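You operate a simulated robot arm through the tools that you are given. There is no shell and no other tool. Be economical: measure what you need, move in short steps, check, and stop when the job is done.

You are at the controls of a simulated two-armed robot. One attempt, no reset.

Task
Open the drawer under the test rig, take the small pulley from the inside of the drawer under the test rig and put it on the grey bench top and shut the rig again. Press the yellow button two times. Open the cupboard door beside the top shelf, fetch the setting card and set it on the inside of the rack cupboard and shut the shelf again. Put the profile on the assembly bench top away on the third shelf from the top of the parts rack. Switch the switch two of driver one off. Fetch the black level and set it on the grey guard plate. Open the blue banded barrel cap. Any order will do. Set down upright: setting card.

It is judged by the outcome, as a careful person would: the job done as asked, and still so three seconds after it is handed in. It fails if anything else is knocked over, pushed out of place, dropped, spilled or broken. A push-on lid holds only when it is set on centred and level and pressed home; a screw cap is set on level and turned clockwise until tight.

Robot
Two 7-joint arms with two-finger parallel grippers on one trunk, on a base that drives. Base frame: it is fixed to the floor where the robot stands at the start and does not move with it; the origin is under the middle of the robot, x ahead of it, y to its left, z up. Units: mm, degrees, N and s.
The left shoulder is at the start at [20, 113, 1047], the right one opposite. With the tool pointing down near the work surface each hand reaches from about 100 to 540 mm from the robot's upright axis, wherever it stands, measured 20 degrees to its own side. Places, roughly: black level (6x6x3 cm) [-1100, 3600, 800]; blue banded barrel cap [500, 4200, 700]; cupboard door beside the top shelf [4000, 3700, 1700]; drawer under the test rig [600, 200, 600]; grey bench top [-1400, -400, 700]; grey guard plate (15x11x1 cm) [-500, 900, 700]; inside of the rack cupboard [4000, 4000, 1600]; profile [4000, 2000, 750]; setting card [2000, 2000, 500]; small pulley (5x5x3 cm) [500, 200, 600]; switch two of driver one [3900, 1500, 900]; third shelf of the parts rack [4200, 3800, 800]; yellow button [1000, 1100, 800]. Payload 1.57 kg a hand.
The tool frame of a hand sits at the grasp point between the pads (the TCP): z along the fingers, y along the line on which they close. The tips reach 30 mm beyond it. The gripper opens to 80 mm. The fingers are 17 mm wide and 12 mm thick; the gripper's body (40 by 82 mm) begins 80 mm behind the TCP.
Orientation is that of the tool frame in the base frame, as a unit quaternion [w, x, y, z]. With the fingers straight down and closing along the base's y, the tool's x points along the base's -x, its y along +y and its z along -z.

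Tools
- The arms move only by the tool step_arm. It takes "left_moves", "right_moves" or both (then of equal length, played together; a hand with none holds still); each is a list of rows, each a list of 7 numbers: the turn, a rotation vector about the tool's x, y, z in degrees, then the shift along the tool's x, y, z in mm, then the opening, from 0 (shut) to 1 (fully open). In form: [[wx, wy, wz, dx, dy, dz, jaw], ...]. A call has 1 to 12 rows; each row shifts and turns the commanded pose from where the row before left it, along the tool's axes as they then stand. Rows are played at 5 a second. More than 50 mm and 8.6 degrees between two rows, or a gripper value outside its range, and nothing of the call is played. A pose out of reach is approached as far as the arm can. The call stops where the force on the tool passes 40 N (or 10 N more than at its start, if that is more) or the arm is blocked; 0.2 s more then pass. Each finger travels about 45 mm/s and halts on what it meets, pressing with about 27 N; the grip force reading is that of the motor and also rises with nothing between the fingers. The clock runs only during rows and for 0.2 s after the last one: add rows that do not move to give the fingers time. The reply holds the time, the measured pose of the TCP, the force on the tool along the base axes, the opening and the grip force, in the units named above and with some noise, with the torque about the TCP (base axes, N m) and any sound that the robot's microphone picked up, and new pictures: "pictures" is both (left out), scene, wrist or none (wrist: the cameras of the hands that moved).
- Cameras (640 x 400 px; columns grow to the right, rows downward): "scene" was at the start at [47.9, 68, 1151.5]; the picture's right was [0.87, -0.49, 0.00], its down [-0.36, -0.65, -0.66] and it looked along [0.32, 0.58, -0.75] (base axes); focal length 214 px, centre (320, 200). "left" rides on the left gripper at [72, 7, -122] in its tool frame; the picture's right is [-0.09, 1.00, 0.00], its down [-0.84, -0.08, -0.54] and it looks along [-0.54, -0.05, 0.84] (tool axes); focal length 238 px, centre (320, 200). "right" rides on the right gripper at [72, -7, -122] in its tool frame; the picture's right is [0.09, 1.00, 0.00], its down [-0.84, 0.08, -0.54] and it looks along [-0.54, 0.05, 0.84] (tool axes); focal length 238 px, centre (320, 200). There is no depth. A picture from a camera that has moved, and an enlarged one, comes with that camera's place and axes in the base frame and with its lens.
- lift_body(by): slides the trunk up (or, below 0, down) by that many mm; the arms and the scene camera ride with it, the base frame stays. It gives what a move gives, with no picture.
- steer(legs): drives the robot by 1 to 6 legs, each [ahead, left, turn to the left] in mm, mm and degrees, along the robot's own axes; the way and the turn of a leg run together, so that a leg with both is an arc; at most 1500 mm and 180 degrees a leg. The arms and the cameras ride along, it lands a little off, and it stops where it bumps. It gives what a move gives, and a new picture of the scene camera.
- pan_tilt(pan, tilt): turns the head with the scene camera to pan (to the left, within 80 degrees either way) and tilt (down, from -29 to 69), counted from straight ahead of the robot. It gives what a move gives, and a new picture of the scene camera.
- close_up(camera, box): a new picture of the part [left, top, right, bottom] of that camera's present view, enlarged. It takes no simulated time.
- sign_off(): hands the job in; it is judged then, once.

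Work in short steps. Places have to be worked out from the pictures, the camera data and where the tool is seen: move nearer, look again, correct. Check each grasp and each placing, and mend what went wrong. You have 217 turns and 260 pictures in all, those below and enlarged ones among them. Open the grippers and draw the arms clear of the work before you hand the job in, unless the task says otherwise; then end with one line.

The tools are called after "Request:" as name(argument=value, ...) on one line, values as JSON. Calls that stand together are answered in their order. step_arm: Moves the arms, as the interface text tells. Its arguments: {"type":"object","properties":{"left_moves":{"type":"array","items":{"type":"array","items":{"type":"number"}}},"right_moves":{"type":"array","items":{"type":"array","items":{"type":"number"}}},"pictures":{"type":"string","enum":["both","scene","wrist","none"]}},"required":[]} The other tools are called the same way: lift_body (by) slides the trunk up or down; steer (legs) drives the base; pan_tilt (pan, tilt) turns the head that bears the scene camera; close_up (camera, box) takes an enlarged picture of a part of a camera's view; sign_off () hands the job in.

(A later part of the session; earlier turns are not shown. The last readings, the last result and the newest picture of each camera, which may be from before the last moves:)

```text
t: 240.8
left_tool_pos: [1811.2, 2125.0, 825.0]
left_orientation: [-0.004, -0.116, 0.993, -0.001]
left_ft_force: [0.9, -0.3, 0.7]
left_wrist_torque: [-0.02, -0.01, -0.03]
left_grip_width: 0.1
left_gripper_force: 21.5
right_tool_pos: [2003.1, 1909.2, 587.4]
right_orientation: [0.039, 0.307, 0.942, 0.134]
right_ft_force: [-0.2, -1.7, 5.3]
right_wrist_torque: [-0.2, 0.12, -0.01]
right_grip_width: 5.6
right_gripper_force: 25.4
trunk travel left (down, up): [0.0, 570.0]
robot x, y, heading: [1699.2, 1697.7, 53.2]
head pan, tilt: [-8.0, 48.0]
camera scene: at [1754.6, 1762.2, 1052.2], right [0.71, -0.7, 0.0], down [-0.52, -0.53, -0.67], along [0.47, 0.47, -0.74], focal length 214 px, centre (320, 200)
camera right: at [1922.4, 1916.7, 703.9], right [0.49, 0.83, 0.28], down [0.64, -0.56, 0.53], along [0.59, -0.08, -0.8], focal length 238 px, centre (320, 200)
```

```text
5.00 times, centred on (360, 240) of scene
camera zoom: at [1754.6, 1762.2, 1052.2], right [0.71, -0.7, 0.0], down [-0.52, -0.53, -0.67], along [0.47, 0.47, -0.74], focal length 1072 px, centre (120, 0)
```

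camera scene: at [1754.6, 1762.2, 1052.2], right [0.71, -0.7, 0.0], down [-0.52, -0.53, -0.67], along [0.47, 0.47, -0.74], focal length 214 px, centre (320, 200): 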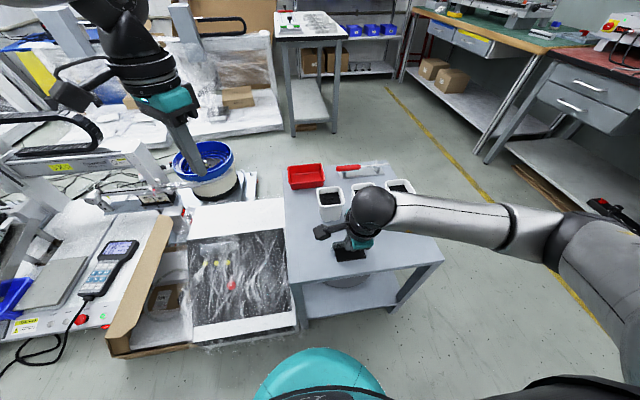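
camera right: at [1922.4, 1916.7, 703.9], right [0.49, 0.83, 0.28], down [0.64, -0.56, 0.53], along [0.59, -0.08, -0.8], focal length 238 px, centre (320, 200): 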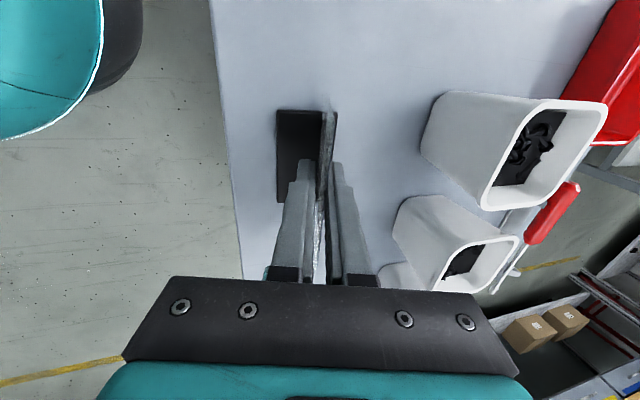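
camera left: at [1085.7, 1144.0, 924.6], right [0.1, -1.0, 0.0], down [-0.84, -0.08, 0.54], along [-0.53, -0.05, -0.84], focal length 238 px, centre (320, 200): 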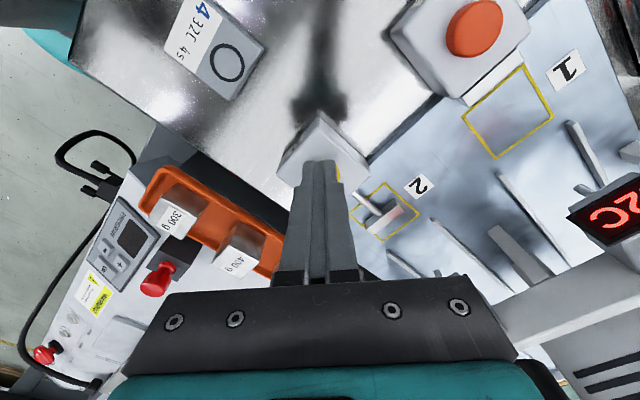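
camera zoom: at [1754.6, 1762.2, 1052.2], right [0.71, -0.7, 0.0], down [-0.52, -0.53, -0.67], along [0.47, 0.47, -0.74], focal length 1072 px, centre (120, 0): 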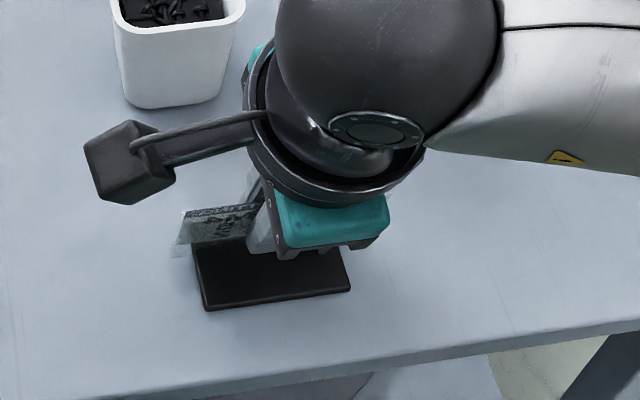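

The plate is gripped (5.6 mm). I lift it vertically and check that the base comes along.

Request:
step_arm(right_moves=[[0, 0, 0, 0, 6, -19, 0], [0, 0, 0, 0, 13, -40, 0], [0, 0, 0, 0, 14, -43, 0], [0, 0, 0, 0, 14, -43, 0]], pictures="both")

```text
t: 241.8
left_tool_pos: [1811.4, 2125.8, 823.8]
left_orientation: [-0.005, -0.116, 0.993, -0.001]
left_ft_force: [-1.0, 0.5, 0.1]
left_wrist_torque: [-0.01, 0.02, 0.0]
left_grip_width: 0.2
left_gripper_force: 21.4
right_tool_pos: [2010.0, 1910.7, 740.0]
right_orientation: [0.037, 0.306, 0.942, 0.134]
right_ft_force: [0.4, 0.7, -0.2]
right_wrist_torque: [0.01, 0.05, -0.01]
right_grip_width: 5.4
right_gripper_force: 25.5
trunk travel left (down, up): [0.0, 570.0]
robot x, y, heading: [1691.1, 1698.6, 53.2]
head pan, tilt: [-8.0, 48.0]
camera scene: at [1754.8, 1762.4, 1052.2], right [0.71, -0.7, 0.0], down [-0.52, -0.53, -0.67], along [0.47, 0.47, -0.74], focal length 214 px, centre (320, 200)
camera right: at [1928.6, 1918.9, 857.3], right [0.49, 0.83, 0.28], down [0.64, -0.56, 0.53], along [0.59, -0.09, -0.8], focal length 238 px, centre (320, 200)
```

scene: 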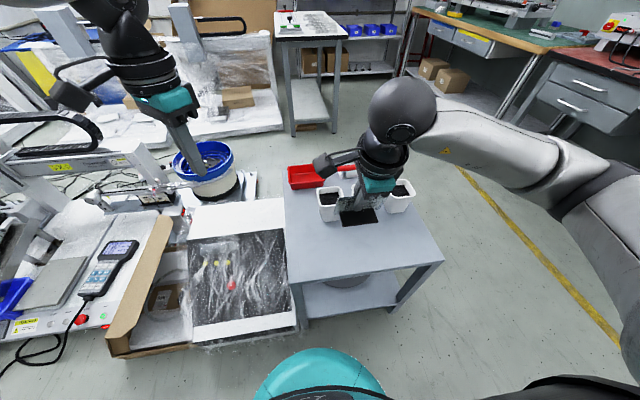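
right: 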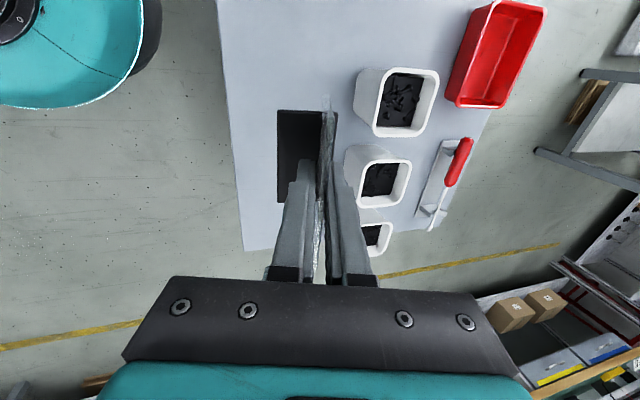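

The card came up with its base. I back away from the cart, raise the trunk and drive up the aisle toward the rack.

Request:
steer(legs=[[-220, 0, 0.4]])

Request:
lift_body(by=250)

Request:
steer(legs=[[0, -820, 0], [1200, 0, 0], [1150, 0, 0]])

Request:
pan_tilt(pan=8, tilt=0)

```text
t: 243.5
left_tool_pos: [1678.4, 1952.7, 823.5]
left_orientation: [-0.006, -0.118, 0.993, 0.0]
left_ft_force: [0.3, -0.1, 0.4]
left_wrist_torque: [0.01, -0.04, -0.01]
left_grip_width: 0.0
left_gripper_force: 21.2
right_tool_pos: [1878.6, 1738.6, 740.1]
right_orientation: [0.037, 0.304, 0.943, 0.134]
right_ft_force: [-0.1, 0.3, -0.3]
right_wrist_torque: [-0.02, 0.02, -0.03]
right_grip_width: 5.4
right_gripper_force: 25.9
trunk travel left (down, up): [0.0, 570.0]
robot x, y, heading: [1564.5, 1522.4, 53.5]
head pan, tilt: [-8.0, 48.0]
camera scene: at [1624.4, 1588.0, 1052.2], right [0.71, -0.7, 0.0], down [-0.52, -0.53, -0.67], along [0.47, 0.48, -0.74], focal length 214 px, centre (320, 200)
```

scene: 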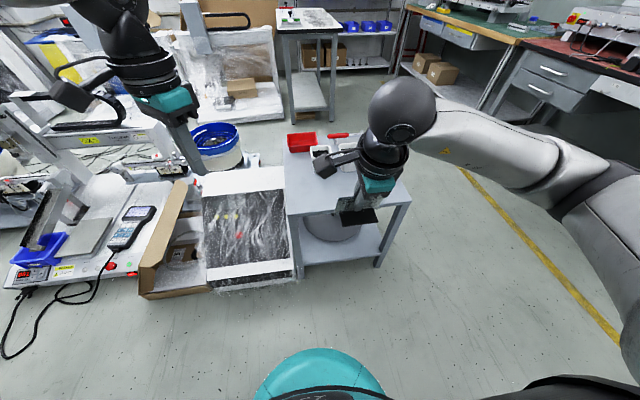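

```text
t: 246.1
left_tool_pos: [1678.5, 1952.4, 1074.3]
left_orientation: [-0.005, -0.118, 0.993, 0.0]
left_ft_force: [-0.5, 1.1, -0.9]
left_wrist_torque: [0.03, 0.03, -0.03]
left_grip_width: 0.1
left_gripper_force: 20.9
right_tool_pos: [1878.9, 1738.5, 991.3]
right_orientation: [0.036, 0.304, 0.942, 0.135]
right_ft_force: [-0.2, -1.1, -0.9]
right_wrist_torque: [0.0, 0.01, 0.02]
right_grip_width: 5.4
right_gripper_force: 25.2
trunk travel left (down, up): [-250.0, 320.0]
robot x, y, heading: [1561.3, 1523.1, 53.6]
head pan, tilt: [-8.0, 48.0]
```

```text
t: 261.8
left_tool_pos: [3727.8, 3394.5, 1074.7]
left_orientation: [-0.005, -0.133, 0.991, 0.0]
left_ft_force: [-0.1, -0.5, 0.2]
left_wrist_torque: [0.01, -0.01, -0.01]
left_grip_width: 0.0
left_gripper_force: 20.5
right_tool_pos: [3935.8, 3185.7, 990.7]
right_orientation: [0.035, 0.29, 0.947, 0.135]
right_ft_force: [0.3, 0.3, -0.2]
right_wrist_torque: [-0.01, 0.01, -0.03]
right_grip_width: 5.3
right_gripper_force: 26.0
trunk travel left (down, up): [-250.0, 320.0]
robot x, y, heading: [3624.5, 2963.8, 55.3]
head pan, tilt: [-8.0, 48.0]
camera scene: at [3684.7, 3027.7, 1302.1], right [0.73, -0.68, 0.0], down [-0.51, -0.55, -0.67], along [0.45, 0.49, -0.74], focal length 214 px, centre (320, 200)
```

scene: 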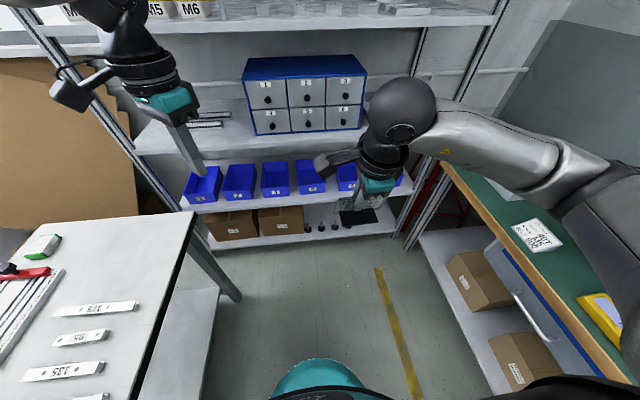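

```text
t: 262.9
left_tool_pos: [3729.2, 3393.6, 1074.9]
left_orientation: [-0.005, -0.133, 0.991, 0.0]
left_ft_force: [-0.5, 0.2, -0.1]
left_wrist_torque: [0.0, 0.02, -0.02]
left_grip_width: 0.0
left_gripper_force: 21.5
right_tool_pos: [3933.6, 3184.6, 990.5]
right_orientation: [0.035, 0.291, 0.947, 0.135]
right_ft_force: [-0.4, 0.2, -0.7]
right_wrist_torque: [0.0, 0.02, 0.04]
right_grip_width: 5.2
right_gripper_force: 24.9
trunk travel left (down, up): [-250.0, 320.0]
robot x, y, heading: [3621.0, 2960.2, 55.0]
head pan, tilt: [8.0, 0.0]
camera scene: at [3671.6, 3050.1, 1377.3], right [0.89, -0.45, 0.0], down [0.0, 0.0, -1.0], along [0.45, 0.89, 0.0], focal length 214 px, centre (320, 200)
```

scene: 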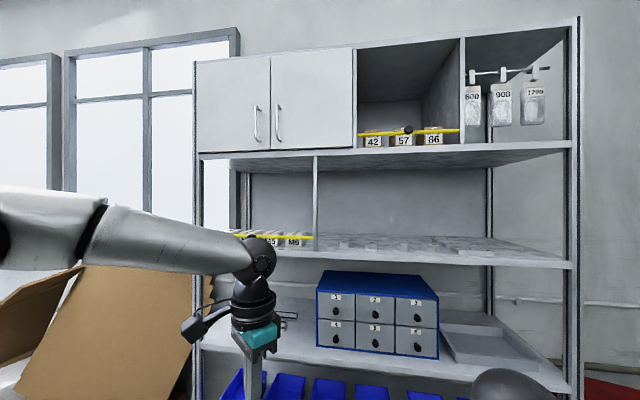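

The right door (beside the open top shelf) hinges on its right, so the left hand must set the card in. I'll first put the card down on the small white table beside me and open the door. I turn to the table.

Request:
steer(legs=[[0, 0, 88.6], [0, -274, 0], [40, 0, 0]])

Request:
pan_tilt(pan=-5, tilt=55)

```text
t: 269.2
left_tool_pos: [3322.3, 3315.5, 1074.8]
left_orientation: [0.003, 0.793, -0.609, 0.004]
left_ft_force: [0.1, 0.8, -0.1]
left_wrist_torque: [-0.04, -0.01, -0.02]
left_grip_width: 0.0
left_gripper_force: 21.9
right_tool_pos: [3531.1, 3519.3, 989.8]
right_orientation: [-0.071, -0.462, 0.876, 0.12]
right_ft_force: [-0.2, -0.9, -1.1]
right_wrist_torque: [0.01, -0.01, 0.01]
right_grip_width: 5.2
right_gripper_force: 24.8
trunk travel left (down, up): [-250.0, 320.0]
robot x, y, heading: [3753.7, 3207.9, 144.8]
head pan, tilt: [8.0, 0.0]
camera scene: at [3663.0, 3256.8, 1377.2], right [0.46, 0.89, 0.0], down [0.0, 0.0, -1.0], along [-0.89, 0.46, 0.0], focal length 214 px, centre (320, 200)
```

scene: 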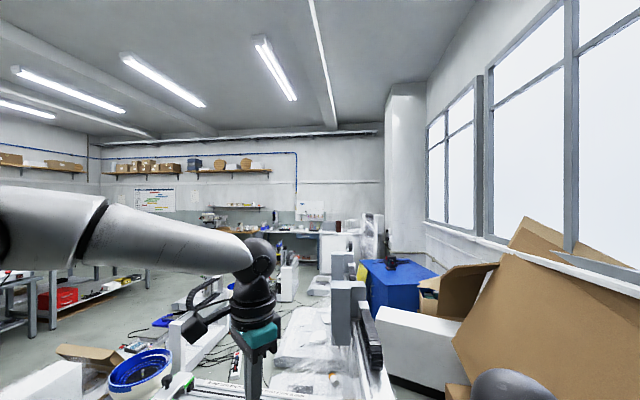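

```text
t: 270.4
left_tool_pos: [3320.8, 3314.2, 1074.6]
left_orientation: [0.004, 0.793, -0.609, 0.003]
left_ft_force: [0.1, -0.8, -0.2]
left_wrist_torque: [0.02, 0.02, -0.04]
left_grip_width: 0.0
left_gripper_force: 21.5
right_tool_pos: [3531.2, 3519.6, 990.8]
right_orientation: [-0.07, -0.462, 0.876, 0.119]
right_ft_force: [-0.6, -0.1, -0.9]
right_wrist_torque: [-0.03, -0.02, -0.02]
right_grip_width: 5.5
right_gripper_force: 24.9
trunk travel left (down, up): [-250.0, 320.0]
robot x, y, heading: [3755.2, 3209.9, 145.0]
head pan, tilt: [-5.0, 55.0]
camera scene: at [3688.9, 3261.5, 1293.0], right [0.64, 0.76, 0.0], down [0.63, -0.53, -0.57], along [-0.44, 0.37, -0.82], focal length 214 px, centre (320, 200)
```

scene: 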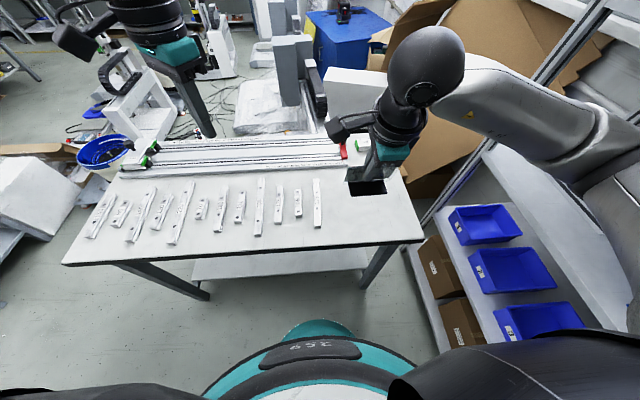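

The clear patch at the right end of the table lies right below the card. I lower it toward the table.

Request:
step_arm(right_moves=[[0, 0, 0, -20, 0, 0, 0], [0, 0, 0, 0, -12.4, 38, 0], [0, 0, 0, 0, -12.4, 38, 0], [0, 0, 0, 0, -12.4, 38, 0], [0, 0, 0, 0, -9, 28, 0]], pictures="both")

```text
t: 271.6
left_tool_pos: [3322.0, 3315.5, 1074.1]
left_orientation: [0.003, 0.793, -0.609, 0.004]
left_ft_force: [-0.1, -0.9, -0.2]
left_wrist_torque: [0.0, 0.01, 0.02]
left_grip_width: 0.0
left_gripper_force: 21.5
right_tool_pos: [3544.3, 3530.8, 838.9]
right_orientation: [-0.071, -0.461, 0.876, 0.121]
right_ft_force: [0.6, -0.3, -0.4]
right_wrist_torque: [-0.07, -0.02, 0.0]
right_grip_width: 5.5
right_gripper_force: 25.5
trunk travel left (down, up): [-250.0, 320.0]
robot x, y, heading: [3752.1, 3211.5, 144.8]
head pan, tilt: [-5.0, 55.0]
camera scene: at [3688.9, 3261.5, 1292.9], right [0.64, 0.76, 0.0], down [0.63, -0.53, -0.57], along [-0.44, 0.37, -0.82], focal length 214 px, centre (320, 200)
camera right: at [3538.2, 3449.6, 955.6], right [-0.84, 0.47, 0.28], down [0.54, 0.65, 0.53], along [0.07, 0.6, -0.8], focal length 238 px, centre (320, 200)
```

scene: 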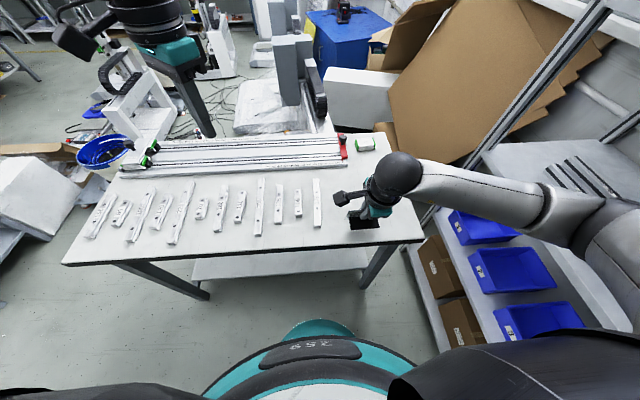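
right: 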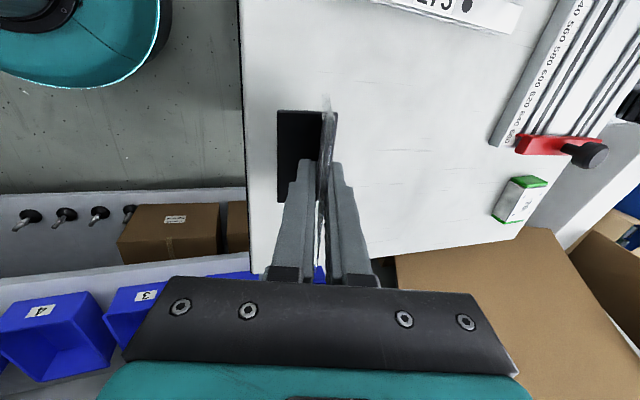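

Card base is over the table. I move it in by 15 mm and lower in small steps to touch.

Request:
step_arm(right_moves=[[0, 0, 0, 0, 11, 19, 0], [0, 0, 0, 0, -2, 6, 0], [0, 0, 0, 0, -1.5, 4, 0], [0, 0, 0, 0, -1.3, 4, 0], [0, 0, 0, 0, -1.3, 4, 0], [0, 0, 0, 0, -1, 3, 0], [0, 0, 0, 0, -1, 3, 0]], pictures="none")

```text
t: 273.2
left_tool_pos: [3322.4, 3314.2, 1074.3]
left_orientation: [0.003, 0.793, -0.61, 0.004]
left_ft_force: [0.9, 0.2, 0.8]
left_wrist_torque: [-0.06, -0.02, 0.02]
left_grip_width: 0.1
left_gripper_force: 21.6
right_tool_pos: [3530.8, 3539.3, 804.2]
right_orientation: [-0.074, -0.461, 0.875, 0.125]
right_ft_force: [0.3, 2.9, 28.1]
right_wrist_torque: [-0.26, -0.35, 0.03]
right_grip_width: 5.5
right_gripper_force: 25.3
trunk travel left (down, up): [-250.0, 320.0]
robot x, y, heading: [3748.8, 3212.7, 144.8]
head pan, tilt: [-5.0, 55.0]
```

Contact at TCP z 804. I release and withdraw along the plate direction.

Request:
step_arm(right_moves=[[0, 0, 0, 0, 0.6, -2, 0], [0, 0, 0, 0, 0, 0, 0.25], [0, 0, 0, 0, 0, 0, 0.4], [0, 0, 0, 0, 0, -20, 0.4], [0, 0, 0, 0, 0, -40, 0.5], [0, 0, 0, 0, 0, -45, 0.5], [0, 0, 0, 0, 0, -45, 0.5]], pictures="both")

```text
t: 274.8
left_tool_pos: [3322.9, 3314.9, 1075.6]
left_orientation: [0.002, 0.793, -0.609, 0.003]
left_ft_force: [1.0, 1.0, -0.2]
left_wrist_torque: [0.01, 0.0, 0.0]
left_grip_width: 0.1
left_gripper_force: 21.5
right_tool_pos: [3567.3, 3515.9, 943.6]
right_orientation: [-0.069, -0.462, 0.876, 0.121]
right_ft_force: [0.8, 0.1, -1.0]
right_wrist_torque: [-0.02, 0.02, -0.02]
right_grip_width: 40.3
right_gripper_force: 0.0
trunk travel left (down, up): [-250.0, 320.0]
robot x, y, heading: [3751.0, 3207.8, 144.8]
head pan, tilt: [-5.0, 55.0]
camera scene: at [3688.9, 3261.2, 1293.0], right [0.64, 0.76, 0.0], down [0.63, -0.53, -0.57], along [-0.44, 0.37, -0.82], focal length 214 px, centre (320, 200)
camera right: at [3560.9, 3433.7, 1059.8], right [-0.84, 0.47, 0.28], down [0.54, 0.65, 0.53], along [0.07, 0.6, -0.8], focal length 238 px, centre (320, 200)
```

scene: 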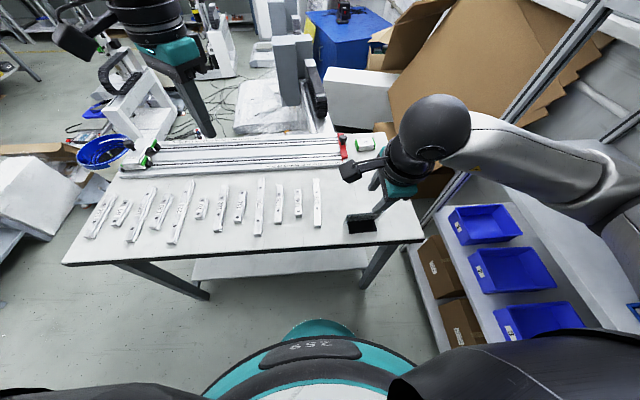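
right: 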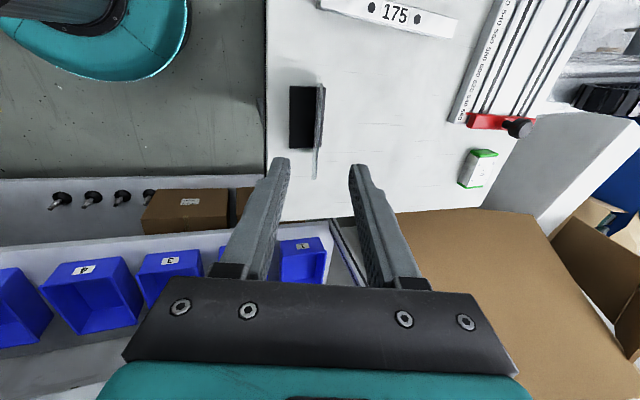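

The card stands on the table (grasp pose noted). Now I raise the trunk, turn back to the rack and look at the door handles.

Request:
lift_body(by=320)

Request:
steer(legs=[[0, 0, -91.2]])

Request:
pan_tilt(pan=15, tilt=0)

```text
t: 278.0
left_tool_pos: [3321.9, 3315.2, 1393.5]
left_orientation: [0.002, 0.793, -0.609, 0.004]
left_ft_force: [-0.7, 0.1, -0.1]
left_wrist_torque: [0.0, -0.01, -0.02]
left_grip_width: 0.2
left_gripper_force: 21.3
right_tool_pos: [3567.3, 3516.4, 1263.5]
right_orientation: [-0.07, -0.463, 0.875, 0.121]
right_ft_force: [0.3, -0.5, -1.0]
right_wrist_torque: [-0.02, -0.01, 0.01]
right_grip_width: 39.9
right_gripper_force: 0.0
trunk travel left (down, up): [-570.0, 0.0]
robot x, y, heading: [3748.9, 3212.6, 144.8]
head pan, tilt: [-5.0, 55.0]
```

```text
t: 282.1
left_tool_pos: [3849.9, 3641.9, 1393.6]
left_orientation: [-0.005, -0.139, 0.99, 0.0]
left_ft_force: [-0.8, -0.4, 0.7]
left_wrist_torque: [0.04, 0.0, -0.01]
left_grip_width: 0.2
left_gripper_force: 21.5
right_tool_pos: [4054.7, 3402.0, 1262.9]
right_orientation: [0.035, 0.283, 0.949, 0.136]
right_ft_force: [0.1, -0.9, -0.8]
right_wrist_torque: [0.01, 0.01, 0.02]
right_grip_width: 40.0
right_gripper_force: 0.1
trunk travel left (down, up): [-570.0, 0.0]
robot x, y, heading: [3752.5, 3208.2, 56.1]
head pan, tilt: [-5.0, 55.0]
camera scene: at [3803.2, 3273.5, 1612.9], right [0.78, -0.63, 0.0], down [-0.52, -0.64, -0.57], along [0.36, 0.45, -0.82], focal length 214 px, centre (320, 200)
```

scene: 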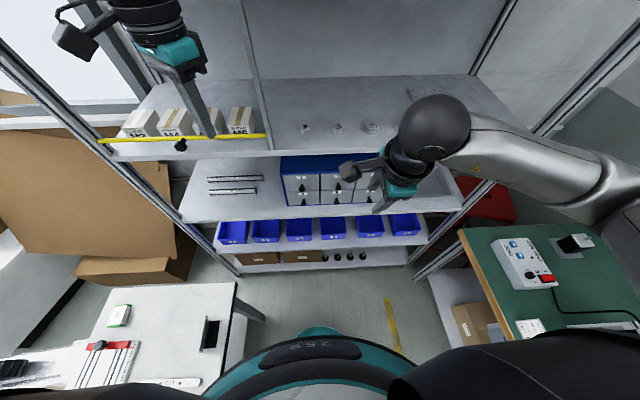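

```text
t: 283.4
left_tool_pos: [3848.9, 3642.0, 1394.5]
left_orientation: [-0.003, -0.139, 0.99, 0.0]
left_ft_force: [-0.4, -0.3, -0.5]
left_wrist_torque: [0.01, 0.02, -0.01]
left_grip_width: 0.3
left_gripper_force: 21.4
right_tool_pos: [4054.6, 3400.9, 1262.7]
right_orientation: [0.034, 0.284, 0.949, 0.135]
right_ft_force: [-0.4, 0.0, 0.6]
right_wrist_torque: [0.01, 0.0, -0.01]
right_grip_width: 39.7
right_gripper_force: 0.0
trunk travel left (down, up): [-570.0, 0.0]
robot x, y, heading: [3751.0, 3209.3, 56.0]
head pan, tilt: [15.0, 0.0]
camera scene: at [3787.2, 3302.6, 1697.3], right [0.95, -0.33, 0.0], down [0.0, 0.0, -1.0], along [0.33, 0.95, 0.0], focal length 214 px, centre (320, 200)
```

scene: 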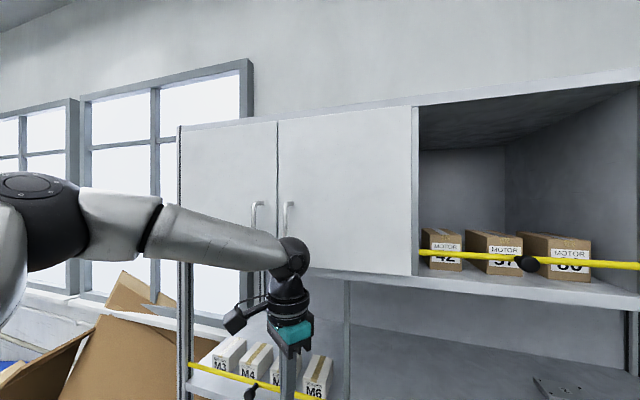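

Combining views, the right door handle is near n≈5340 (x 3874, y 3780), z≈1645, hinge about 270 mm to its right. I back up a little, then swing the left hand to point forward.

Request:
steer(legs=[[-100, 0, -2.4]])

Request:
step_arm(left_moves=[[0, 0, -8, 0, 0, 0, 0.5], [0, 0, -8, 0, 0, 0, 0.5], [0, 0, -8, 0, 0, 0, 0.5], [0, 0, -8, 0, 0, 0, 0.5], [0, 0, -8, 0, 0, 0, 0.5], [0, -8.5, 0, 0, 0, 0, 0.5], [0, -8.5, 0, 0, 0, 0, 0.5], [0, -8.5, 0, 0, 0, 0, 0.5], [0, -8.5, 0, 0, 0, 0, 0.5], [0, -8.5, 0, 0, 0, 0, 0.5], [0, -8.5, 0, 0, 0, 0, 0.5], [0, -8.5, 0, 0, 0, 0, 0.5]], pictures="none")

Request:
step_arm(left_moves=[[0, -8.5, 0, 0, 0, 0, 0.5], [0, -8.5, 0, 0, 0, 0, 0.5], [0, -8.5, 0, 0, 0, 0, 0.5], [0, -5, 0, 0, 0, 0, 0.5], [0, 0, 0, -45, 0, 0, 0.5], [0, 0, 0, -45, 0, 0, 0.5], [0, 0, 0, -45, 0, 0, 0.5], [0, 0, 0, -45, 0, 0, 0.5], [0, 0, 0, -45, 0, 0, 0.5]], pictures="wrist")

```text
t: 284.5
left_tool_pos: [3810.2, 3556.7, 1394.1]
left_orientation: [-0.004, -0.119, 0.993, -0.001]
left_ft_force: [-0.1, 0.8, 0.0]
left_wrist_torque: [0.0, -0.01, -0.03]
left_grip_width: 0.2
left_gripper_force: 21.2
right_tool_pos: [4004.2, 3304.9, 1263.2]
right_orientation: [0.037, 0.304, 0.942, 0.136]
right_ft_force: [-0.6, 0.7, 0.0]
right_wrist_torque: [0.02, -0.02, -0.01]
right_grip_width: 40.1
right_gripper_force: 0.0
trunk travel left (down, up): [-570.0, 0.0]
robot x, y, heading: [3693.4, 3126.7, 53.6]
head pan, tilt: [15.0, 0.0]
camera scene: at [3733.3, 3219.3, 1697.3], right [0.93, -0.37, 0.0], down [0.0, 0.0, -1.0], along [0.37, 0.93, 0.0], focal length 214 px, centre (320, 200)
```

scene: 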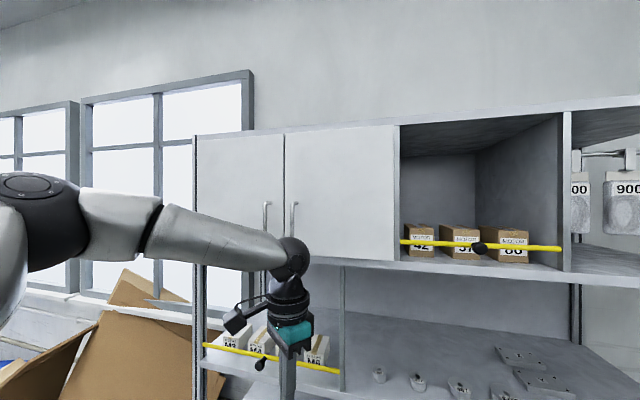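

```text
t: 287.1
left_tool_pos: [3820.4, 3567.7, 1393.2]
left_orientation: [0.439, -0.392, 0.777, 0.224]
left_ft_force: [-0.3, 0.5, -0.8]
left_wrist_torque: [-0.01, -0.02, -0.02]
left_grip_width: 39.9
left_gripper_force: 0.1
left hand out of reach, approached as far as the arm can: row 12
right_tool_pos: [4005.0, 3306.8, 1263.3]
right_orientation: [0.036, 0.304, 0.943, 0.135]
right_ft_force: [-0.5, -0.8, 1.2]
right_wrist_torque: [0.02, 0.04, -0.01]
right_grip_width: 40.2
right_gripper_force: 0.2
trunk travel left (down, up): [-570.0, 0.0]
robot x, y, heading: [3693.8, 3128.5, 53.8]
head pan, tilt: [15.0, 0.0]
```

```text
t: 289.1
left_tool_pos: [3844.2, 3591.1, 1615.9]
left_orientation: [0.628, -0.317, 0.635, 0.319]
left_ft_force: [-0.4, -0.1, 0.3]
left_wrist_torque: [0.03, 0.02, -0.02]
left_grip_width: 39.8
left_gripper_force: 0.1
left hand out of reach, approached as far as the arm can: row 1, 5, 6
right_tool_pos: [4004.0, 3305.3, 1263.9]
right_orientation: [0.037, 0.305, 0.942, 0.135]
right_ft_force: [0.0, -0.7, 0.8]
right_wrist_torque: [0.03, -0.02, -0.01]
right_grip_width: 40.0
right_gripper_force: 0.0
trunk travel left (down, up): [-570.0, 0.0]
robot x, y, heading: [3696.1, 3128.8, 53.5]
head pan, tilt: [15.0, 0.0]
camera left: at [3765.7, 3496.9, 1545.4], right [-0.8, 0.59, 0.1], down [-0.25, -0.48, 0.84], along [0.54, 0.65, 0.53], focal length 238 px, centre (320, 200)
```

left: 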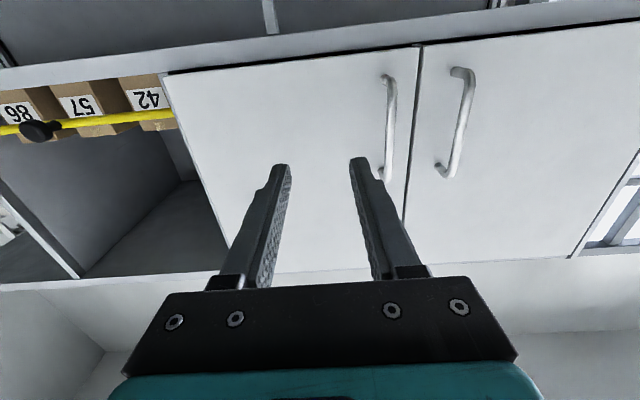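

The hand faces the door. The right door's handle is at about (3875, 3780, 1640). I align and advance to just short of it.

Request:
step_arm(left_moves=[[0, 0, 0, -12, 44, 0, 0.5], [0, 0, 0, -12, 44, 0, 0.5], [0, 0, 0, 0, 0, 45, 0.5], [0, 0, 0, 0, 0, 45, 0.5], [0, 0, 0, 0, 0, 25, 0.5]], pictures="wrist")

```text
t: 290.3
left_tool_pos: [3838.8, 3733.6, 1633.8]
left_orientation: [0.628, -0.318, 0.634, 0.32]
left_ft_force: [-0.1, 0.2, 0.5]
left_wrist_torque: [-0.01, -0.01, 0.04]
left_grip_width: 40.2
left_gripper_force: 0.2
right_tool_pos: [4004.3, 3305.5, 1264.3]
right_orientation: [0.037, 0.302, 0.943, 0.135]
right_ft_force: [-0.1, -0.6, 1.1]
right_wrist_torque: [-0.02, 0.03, -0.03]
right_grip_width: 39.8
right_gripper_force: 0.1
trunk travel left (down, up): [-570.0, 0.0]
robot x, y, heading: [3692.8, 3129.7, 53.6]
head pan, tilt: [15.0, 0.0]
camera left: at [3759.9, 3639.2, 1564.1], right [-0.8, 0.59, 0.1], down [-0.25, -0.48, 0.84], along [0.54, 0.65, 0.53], focal length 238 px, centre (320, 200)
```

left: 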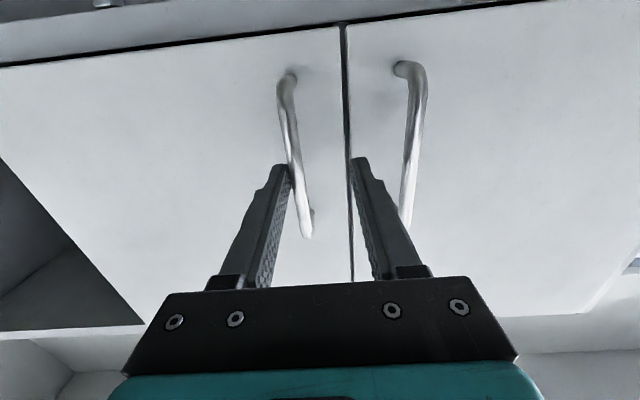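

The bar is slightly toward one finger. I shift 15 mm right and advance 38 mm, then close.

Request:
step_arm(left_moves=[[0, 0, 0, 0, -15, 0, 0.5], [0, 0, 0, 0, 0, 20, 0.5], [0, 0, 0, 0, 0, 18, 0.5], [0, 0, 0, 0, 0, 0, 0], [0, 0, 0, 0, 0, 0, 0], [0, 0, 0, 0, 0, 0, 0]], pictures="wrist")

```text
t: 291.3
left_tool_pos: [3862.4, 3748.3, 1634.3]
left_orientation: [0.627, -0.321, 0.633, 0.32]
left_ft_force: [-47.5, -48.6, -2.4]
left_wrist_torque: [0.36, -0.26, -0.24]
left_grip_width: 25.1
left_gripper_force: 6.3
right_tool_pos: [3998.2, 3301.3, 1264.5]
right_orientation: [0.038, 0.301, 0.943, 0.138]
right_ft_force: [0.5, 0.3, -0.1]
right_wrist_torque: [0.02, 0.06, 0.02]
right_grip_width: 39.9
right_gripper_force: 0.0
trunk travel left (down, up): [-570.0, 0.0]
robot x, y, heading: [3691.9, 3125.0, 54.0]
head pan, tilt: [15.0, 0.0]
stopped in row 4 (left hand): the force on the tool passed its limit at 45 N (the readings are from after the stop); the commanded pose is now the measured one
camera left: at [3784.0, 3654.2, 1564.6], right [-0.8, 0.59, 0.09], down [-0.25, -0.48, 0.84], along [0.54, 0.65, 0.53], focal length 238 px, centre (320, 200)
```

left: 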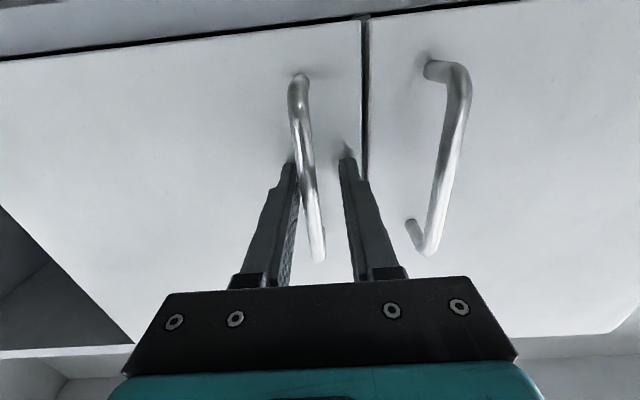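

The tips touched the door face with the bar between the fingers. I back off 8 mm and close.

Request:
step_arm(left_moves=[[0, 0, 0, 0, 0, -8, 0.4], [0, 0, 0, 0, 0, 0, 0], [0, 0, 0, 0, 0, 0, 0], [0, 0, 0, 0, 0, 0, 0]], pictures="wrist")

```text
t: 292.3
left_tool_pos: [3866.7, 3745.6, 1630.8]
left_orientation: [0.625, -0.319, 0.637, 0.318]
left_ft_force: [-0.3, -8.9, 1.3]
left_wrist_torque: [-0.02, -0.26, 0.35]
left_grip_width: 9.9
left_gripper_force: 27.8
right_tool_pos: [4004.0, 3304.3, 1263.8]
right_orientation: [0.038, 0.302, 0.943, 0.136]
right_ft_force: [0.4, 0.5, -0.4]
right_wrist_torque: [0.0, 0.0, 0.0]
right_grip_width: 40.0
right_gripper_force: 0.1
trunk travel left (down, up): [-570.0, 0.0]
robot x, y, heading: [3694.3, 3124.8, 53.5]
head pan, tilt: [15.0, 0.0]
camera left: at [3787.3, 3651.0, 1561.5], right [-0.8, 0.59, 0.1], down [-0.25, -0.47, 0.84], along [0.55, 0.65, 0.53], focal length 238 px, centre (320, 200)
```

left: 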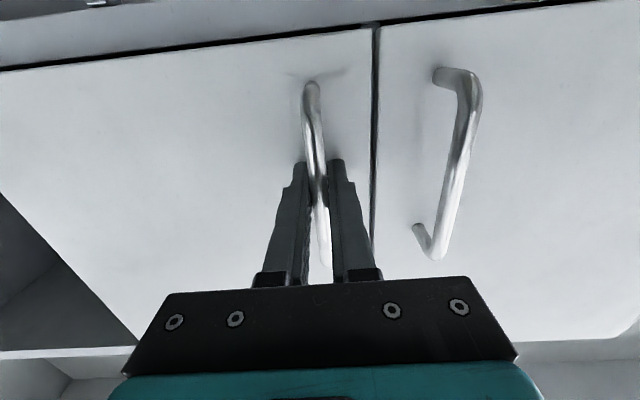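

The handle is gripped. I pull the door open by backing the base along the arc.

Request:
steer(legs=[[-52, -13, 0], [-49, -23, 0], [-43, -33, 0]])

```text
t: 294.3
left_tool_pos: [3837.3, 3592.3, 1630.0]
left_orientation: [0.625, -0.32, 0.637, 0.319]
left_ft_force: [5.2, 1.3, -2.3]
left_wrist_torque: [0.16, -0.73, 0.17]
left_grip_width: 9.9
left_gripper_force: 28.1
right_tool_pos: [3976.2, 3149.4, 1261.7]
right_orientation: [0.036, 0.303, 0.943, 0.136]
right_ft_force: [0.6, -0.1, 0.0]
right_wrist_torque: [0.06, 0.04, 0.02]
right_grip_width: 39.9
right_gripper_force: 0.1
trunk travel left (down, up): [-570.0, 0.0]
robot x, y, heading: [3660.4, 2972.7, 53.8]
head pan, tilt: [15.0, 0.0]
camera scene: at [3704.9, 3061.0, 1697.4], right [0.93, -0.36, 0.0], down [0.0, 0.0, -1.0], along [0.36, 0.93, 0.0], focal length 214 px, centre (320, 200)
```

scene: 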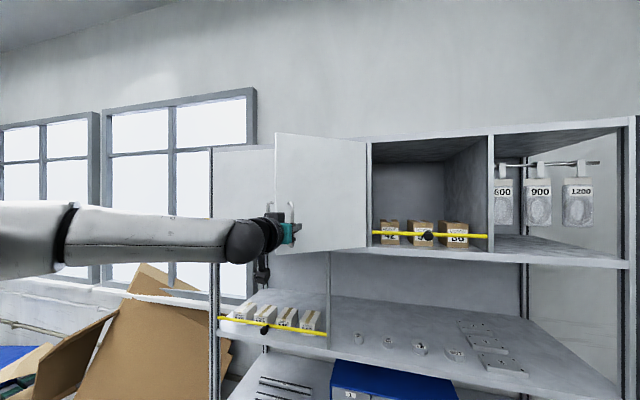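

The door is about 36° open with little force. I continue along the arc.

Request:
steer(legs=[[-35, -41, 0], [-20, -36, 0]])

```text
t: 295.7
left_tool_pos: [3863.2, 3505.5, 1629.4]
left_orientation: [0.623, -0.322, 0.637, 0.32]
left_ft_force: [4.9, 2.5, 2.1]
left_wrist_torque: [0.22, -0.75, 0.15]
left_grip_width: 10.1
left_gripper_force: 28.1
right_tool_pos: [4002.6, 3061.4, 1262.2]
right_orientation: [0.037, 0.303, 0.943, 0.134]
right_ft_force: [0.1, 0.1, -0.3]
right_wrist_torque: [0.05, 0.04, 0.02]
right_grip_width: 40.0
right_gripper_force: 0.0
trunk travel left (down, up): [-570.0, 0.0]
robot x, y, heading: [3692.6, 2883.5, 53.4]
head pan, tilt: [15.0, 0.0]
camera scene: at [3731.8, 2973.9, 1697.3], right [0.93, -0.36, 0.0], down [0.0, 0.0, -1.0], along [0.36, 0.93, 0.0], focal length 214 px, centre (320, 200)
```

scene: 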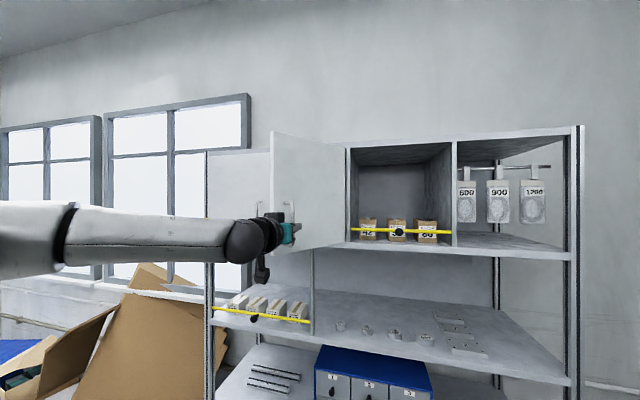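

Still easy, about 58°. I continue toward 85°.

Request:
steer(legs=[[-18, -42, 0], [-6, -42, 0], [0, -50, 0]])

```text
t: 297.6
left_tool_pos: [3955.1, 3406.4, 1628.0]
left_orientation: [0.623, -0.324, 0.636, 0.321]
left_ft_force: [0.3, 1.2, -2.1]
left_wrist_torque: [0.09, -0.69, 0.22]
left_grip_width: 9.7
left_gripper_force: 28.8
right_tool_pos: [4093.8, 2964.6, 1262.7]
right_orientation: [0.037, 0.302, 0.943, 0.134]
right_ft_force: [0.1, -1.6, -0.1]
right_wrist_torque: [0.01, 0.01, -0.01]
right_grip_width: 39.7
right_gripper_force: 0.0
trunk travel left (down, up): [-570.0, 0.0]
robot x, y, heading: [3780.2, 2784.9, 53.6]
head pan, tilt: [15.0, 0.0]
camera scene: at [3823.3, 2875.8, 1697.3], right [0.93, -0.36, 0.0], down [0.0, 0.0, -1.0], along [0.36, 0.93, 0.0], focal length 214 px, centre (320, 200)
```

scene: 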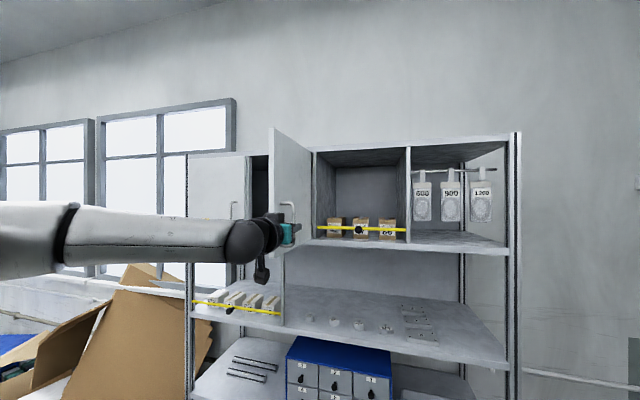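

The door is about 86° open. I release the handle, draw back, and turn the left hand to point down again with the yaw needed for the card.

Request:
step_arm(left_moves=[[0, 0, 0, 0, 0, 0, 0.4], [0, 0, 0, 0, 0, 0, 0.4], [0, 0, 0, 0, 0, -45, 0.4], [0, 0, 0, 0, 0, -40, 0.4], [0, 8.5, 0, 40, 0, 0, 0.4], [0, 8.5, 0, 0, 0, 0, 0.4], [0, 8.5, 0, 0, 0, 0, 0.4], [0, 8.5, 0, 0, 0, 0, 0.4], [0, 8.5, 0, 0, 0, 0, 0.4], [0, 8.5, 0, 0, 0, 0, 0.4], [0, 8.5, 0, 0, 0, 0, 0.4], [0, 8.5, 0, 0, 0, 0, 0.4]], pictures="none")

Request:
step_arm(left_moves=[[0, 8.5, 0, 0, 0, 0, 0.4], [0, 8.5, 0, 0, 0, 0, 0.4], [0, 5, 0, 0, 0, 0, 0.4], [0, 0, -8.5, 0, 0, 0, 0.4], [0, 0, -8.5, 0, 0, 0, 0.4], [0, 0, -8.5, 0, 0, 0, 0.4], [0, 0, -8.5, 0, 0, 0, 0.4], [0, 0, -8.5, 0, 0, 0, 0.4], [0, 0, -8.5, 0, 0, 0, 0.4], [0, 0, -8.5, 0, 0, 0, 0.4], [0, 0, -8.5, 0, 0, 0, 0.4], [0, 0, -8.5, 0, 0, 0, 0.4]], pictures="scene")

```text
t: 300.2
left_tool_pos: [3904.6, 3339.5, 1588.1]
left_orientation: [0.16, -0.447, 0.876, 0.083]
left_ft_force: [-0.5, 0.4, -0.2]
left_wrist_torque: [0.0, 0.03, 0.03]
left_grip_width: 31.9
left_gripper_force: 0.1
right_tool_pos: [4093.6, 2966.3, 1261.6]
right_orientation: [0.037, 0.302, 0.943, 0.135]
right_ft_force: [-0.2, 0.7, 0.0]
right_wrist_torque: [-0.03, 0.02, 0.02]
right_grip_width: 40.0
right_gripper_force: 0.0
trunk travel left (down, up): [-570.0, 0.0]
robot x, y, heading: [3784.0, 2784.4, 53.6]
head pan, tilt: [15.0, 0.0]
```

```text
t: 302.8
left_tool_pos: [3867.9, 3315.5, 1568.7]
left_orientation: [-0.019, 0.909, -0.417, 0.002]
left_ft_force: [0.6, -0.8, 0.0]
left_wrist_torque: [-0.01, -0.01, 0.01]
left_grip_width: 32.1
left_gripper_force: 0.0
left hand out of reach, approached as far as the arm can: row 1, 2, 3
right_tool_pos: [4093.4, 2964.3, 1262.4]
right_orientation: [0.037, 0.302, 0.943, 0.135]
right_ft_force: [-0.1, 0.2, 0.0]
right_wrist_torque: [0.03, -0.01, 0.02]
right_grip_width: 39.8
right_gripper_force: 0.0
trunk travel left (down, up): [-570.0, 0.0]
robot x, y, heading: [3784.3, 2789.4, 53.9]
head pan, tilt: [15.0, 0.0]
camera scene: at [3822.4, 2876.4, 1697.3], right [0.93, -0.36, 0.0], down [0.0, 0.0, -1.0], along [0.36, 0.93, 0.0], focal length 214 px, centre (320, 200)
```

scene: 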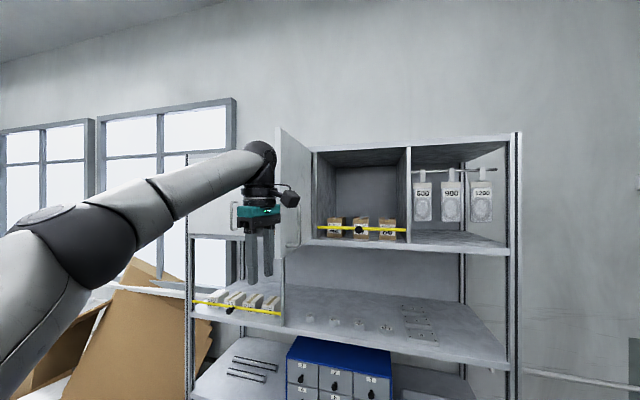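

The hand points down, and the door stays open. I lower the trunk and drive to where the left hand can pick the card from the table, turning the hand's yaw on the way.

Request:
lift_body(by=-400)

Request:
steer(legs=[[184, 309, 0], [0, 0, 28.2]])

Request:
step_arm(left_moves=[[0, 0, 8.5, 0, 0, 0, 0.7], [0, 0, 8.5, 0, 0, 0, 0.7], [0, 0, 8.5, 0, 0, 0, 0.7], [0, 0, 8.5, 0, 0, 0, 0.7], [0, 0, 8.5, 0, 0, 0, 0.7], [0, 0, 8.5, 0, 0, 0, 0.7], [0, 0, 8.5, 0, 0, 0, 0.7], [0, 0, 8.5, 0, 0, 0, 0.7], [0, 0, 8.5, 0, 0, 0, 0.7], [0, 0, 8.5, 0, 0, 0, 0.7], [0, 0, 8.5, 0, 0, 0, 0.7], [0, 0, 8.5, 0, 0, 0, 0.7]], pictures="wrist")

```text
t: 306.7
left_tool_pos: [3867.2, 3314.9, 1168.6]
left_orientation: [-0.02, 0.908, -0.419, 0.002]
left_ft_force: [-0.5, 0.6, 0.2]
left_wrist_torque: [-0.01, 0.04, -0.01]
left_grip_width: 32.0
left_gripper_force: 0.0
right_tool_pos: [4092.7, 2963.8, 863.3]
right_orientation: [0.037, 0.301, 0.943, 0.135]
right_ft_force: [0.4, -0.8, -0.5]
right_wrist_torque: [0.03, 0.0, -0.01]
right_grip_width: 40.0
right_gripper_force: 0.2
trunk travel left (down, up): [-170.0, 400.0]
robot x, y, heading: [3781.9, 2782.6, 53.7]
head pan, tilt: [15.0, 0.0]
```

```text
t: 310.3
left_tool_pos: [3477.7, 3617.3, 1168.8]
left_orientation: [-0.019, 0.981, -0.194, -0.003]
left_ft_force: [-0.5, -1.0, 0.2]
left_wrist_torque: [0.01, -0.02, -0.02]
left_grip_width: 32.1
left_gripper_force: 0.2
right_tool_pos: [3840.0, 3407.3, 862.2]
right_orientation: [0.004, 0.071, 0.988, 0.14]
right_ft_force: [0.2, 0.0, 0.1]
right_wrist_torque: [0.01, -0.01, 0.0]
right_grip_width: 40.1
right_gripper_force: 0.0
trunk travel left (down, up): [-170.0, 400.0]
robot x, y, heading: [3645.9, 3108.8, 81.1]
head pan, tilt: [15.0, 0.0]
camera scene: at [3638.5, 3205.4, 1297.3], right [0.99, 0.1, 0.0], down [0.0, 0.0, -1.0], along [-0.1, 0.99, 0.0], focal length 214 px, centre (320, 200)
```

scene: 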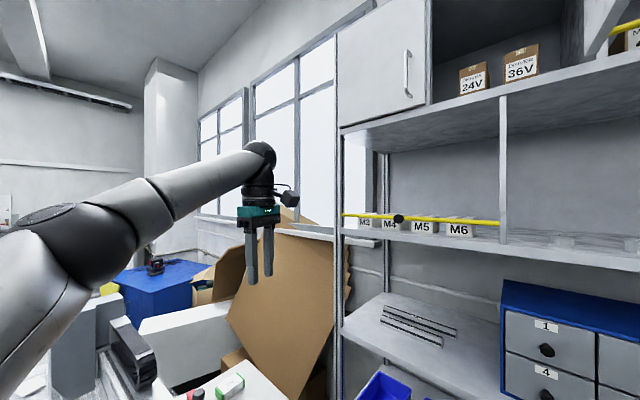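

```text
t: 312.9
left_tool_pos: [3478.0, 3616.5, 1168.1]
left_orientation: [0.01, -0.466, 0.884, 0.017]
left_ft_force: [-0.3, 0.3, 0.3]
left_wrist_torque: [0.01, -0.02, 0.0]
left_grip_width: 56.1
left_gripper_force: 0.0
right_tool_pos: [3838.3, 3407.3, 863.3]
right_orientation: [0.003, 0.071, 0.988, 0.139]
right_ft_force: [0.5, 0.3, 0.8]
right_wrist_torque: [-0.01, 0.02, 0.0]
right_grip_width: 39.8
right_gripper_force: 0.1
trunk travel left (down, up): [-170.0, 400.0]
robot x, y, heading: [3644.2, 3108.8, 81.0]
head pan, tilt: [15.0, 0.0]
camera left: at [3430.5, 3557.1, 1288.3], right [-0.77, 0.64, 0.02], down [0.54, 0.62, 0.57], along [0.35, 0.45, -0.82], focal length 238 px, centre (320, 200)
```

left: 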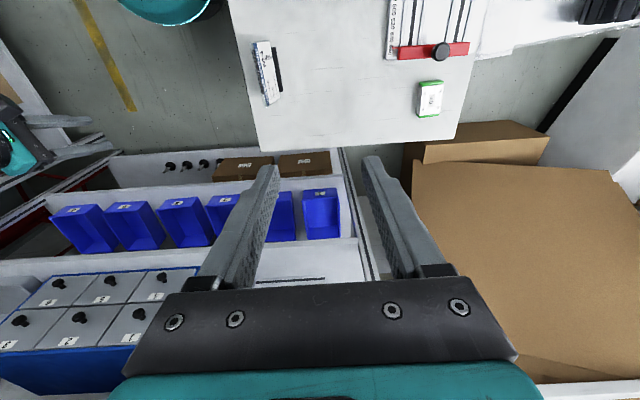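

The card is visible beneath. I match the plate's tilt and move to a hover 90 mm above the recorded grasp point.

Request:
step_arm(left_moves=[[-6, 0.6, 0, 0, 0, 0, 0.7], [-6, 0.6, 0, 0, 0, 0, 0.7], [-5.5, 0.6, 0, 0, 0, 0, 0.7], [0, 0, 0, 7, -38, 0, 0.7], [0, 0, 0, 7, -38, 0, 0.7], [0, 0, 0, 6, -38, 0, 0.7], [0, 0, 0, 6, -38, 0, 0.7], [0, 0, 0, 6, -39, 0, 0.7], [0, 0, 0, 0, 0, 48, 0.7], [0, 0, 0, 0, 0, 48, 0.7], [0, 0, 0, 0, 0, 48, 0.7], [0, 0, 0, 0, 0, 48, 0.7]], pictures="wrist")

```text
t: 315.5
left_tool_pos: [3528.5, 3515.7, 920.7]
left_orientation: [-0.075, -0.463, 0.871, 0.143]
left_ft_force: [-1.0, -0.7, -0.9]
left_wrist_torque: [0.02, 0.0, 0.0]
left_grip_width: 56.3
left_gripper_force: 0.0
left hand out of reach, approached as far as the arm can: row 7, 8
right_tool_pos: [3838.6, 3408.6, 863.7]
right_orientation: [0.003, 0.071, 0.988, 0.139]
right_ft_force: [0.4, -0.6, -0.5]
right_wrist_torque: [0.0, 0.01, -0.01]
right_grip_width: 39.7
right_gripper_force: 0.1
trunk travel left (down, up): [-170.0, 400.0]
robot x, y, heading: [3647.5, 3106.1, 81.1]
head pan, tilt: [15.0, 0.0]
camera left: at [3515.1, 3438.3, 1038.0], right [-0.73, 0.6, 0.32], down [0.67, 0.55, 0.49], along [0.12, 0.57, -0.81], focal length 238 px, centre (320, 200)
```

left: 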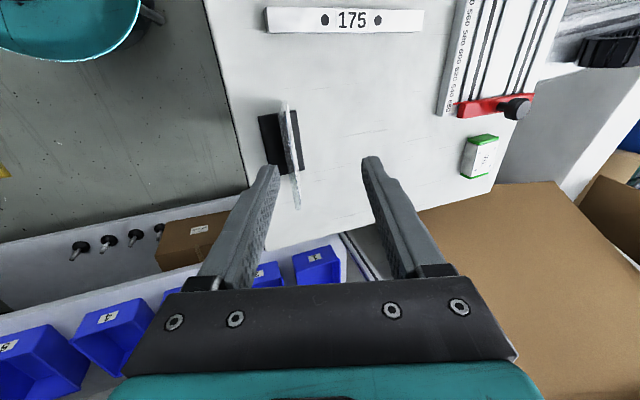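

The plate is edge-on, so orientation matches; I need about -21/-26 mm lateral correction. I apply it and advance 60 mm.

Request:
step_arm(left_moves=[[0, 0, 0, -21, -26, 0, 0.7], [0, 0, 0, 0, 0, 30, 0.7], [0, 0, 0, 0, 0, 30, 0.6]], pictures="wrist")

```text
t: 316.3
left_tool_pos: [3533.4, 3528.5, 861.4]
left_orientation: [-0.074, -0.464, 0.871, 0.144]
left_ft_force: [1.0, -0.2, -0.4]
left_wrist_torque: [0.01, 0.0, 0.0]
left_grip_width: 48.2
left_gripper_force: 0.1
left hand out of reach, approached as far as the arm can: row 2, 3
right_tool_pos: [3839.4, 3407.6, 863.6]
right_orientation: [0.004, 0.071, 0.988, 0.14]
right_ft_force: [-1.2, 0.1, 0.3]
right_wrist_torque: [0.01, 0.0, -0.02]
right_grip_width: 39.6
right_gripper_force: 0.2
trunk travel left (down, up): [-170.0, 400.0]
robot x, y, heading: [3647.3, 3102.3, 81.0]
head pan, tilt: [15.0, 0.0]
camera left: at [3519.0, 3450.7, 979.2], right [-0.73, 0.6, 0.32], down [0.67, 0.55, 0.49], along [0.12, 0.57, -0.81], focal length 238 px, centre (320, 200)
```

left: 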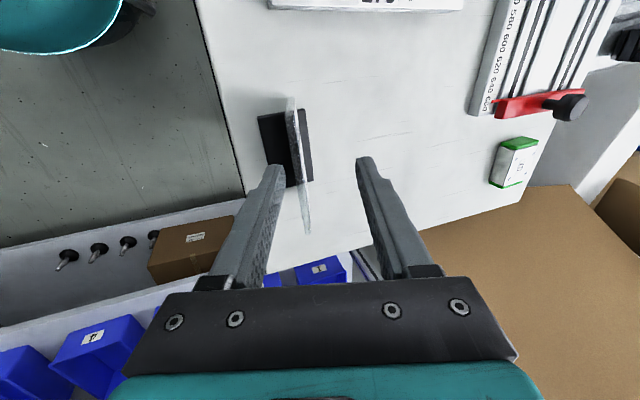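

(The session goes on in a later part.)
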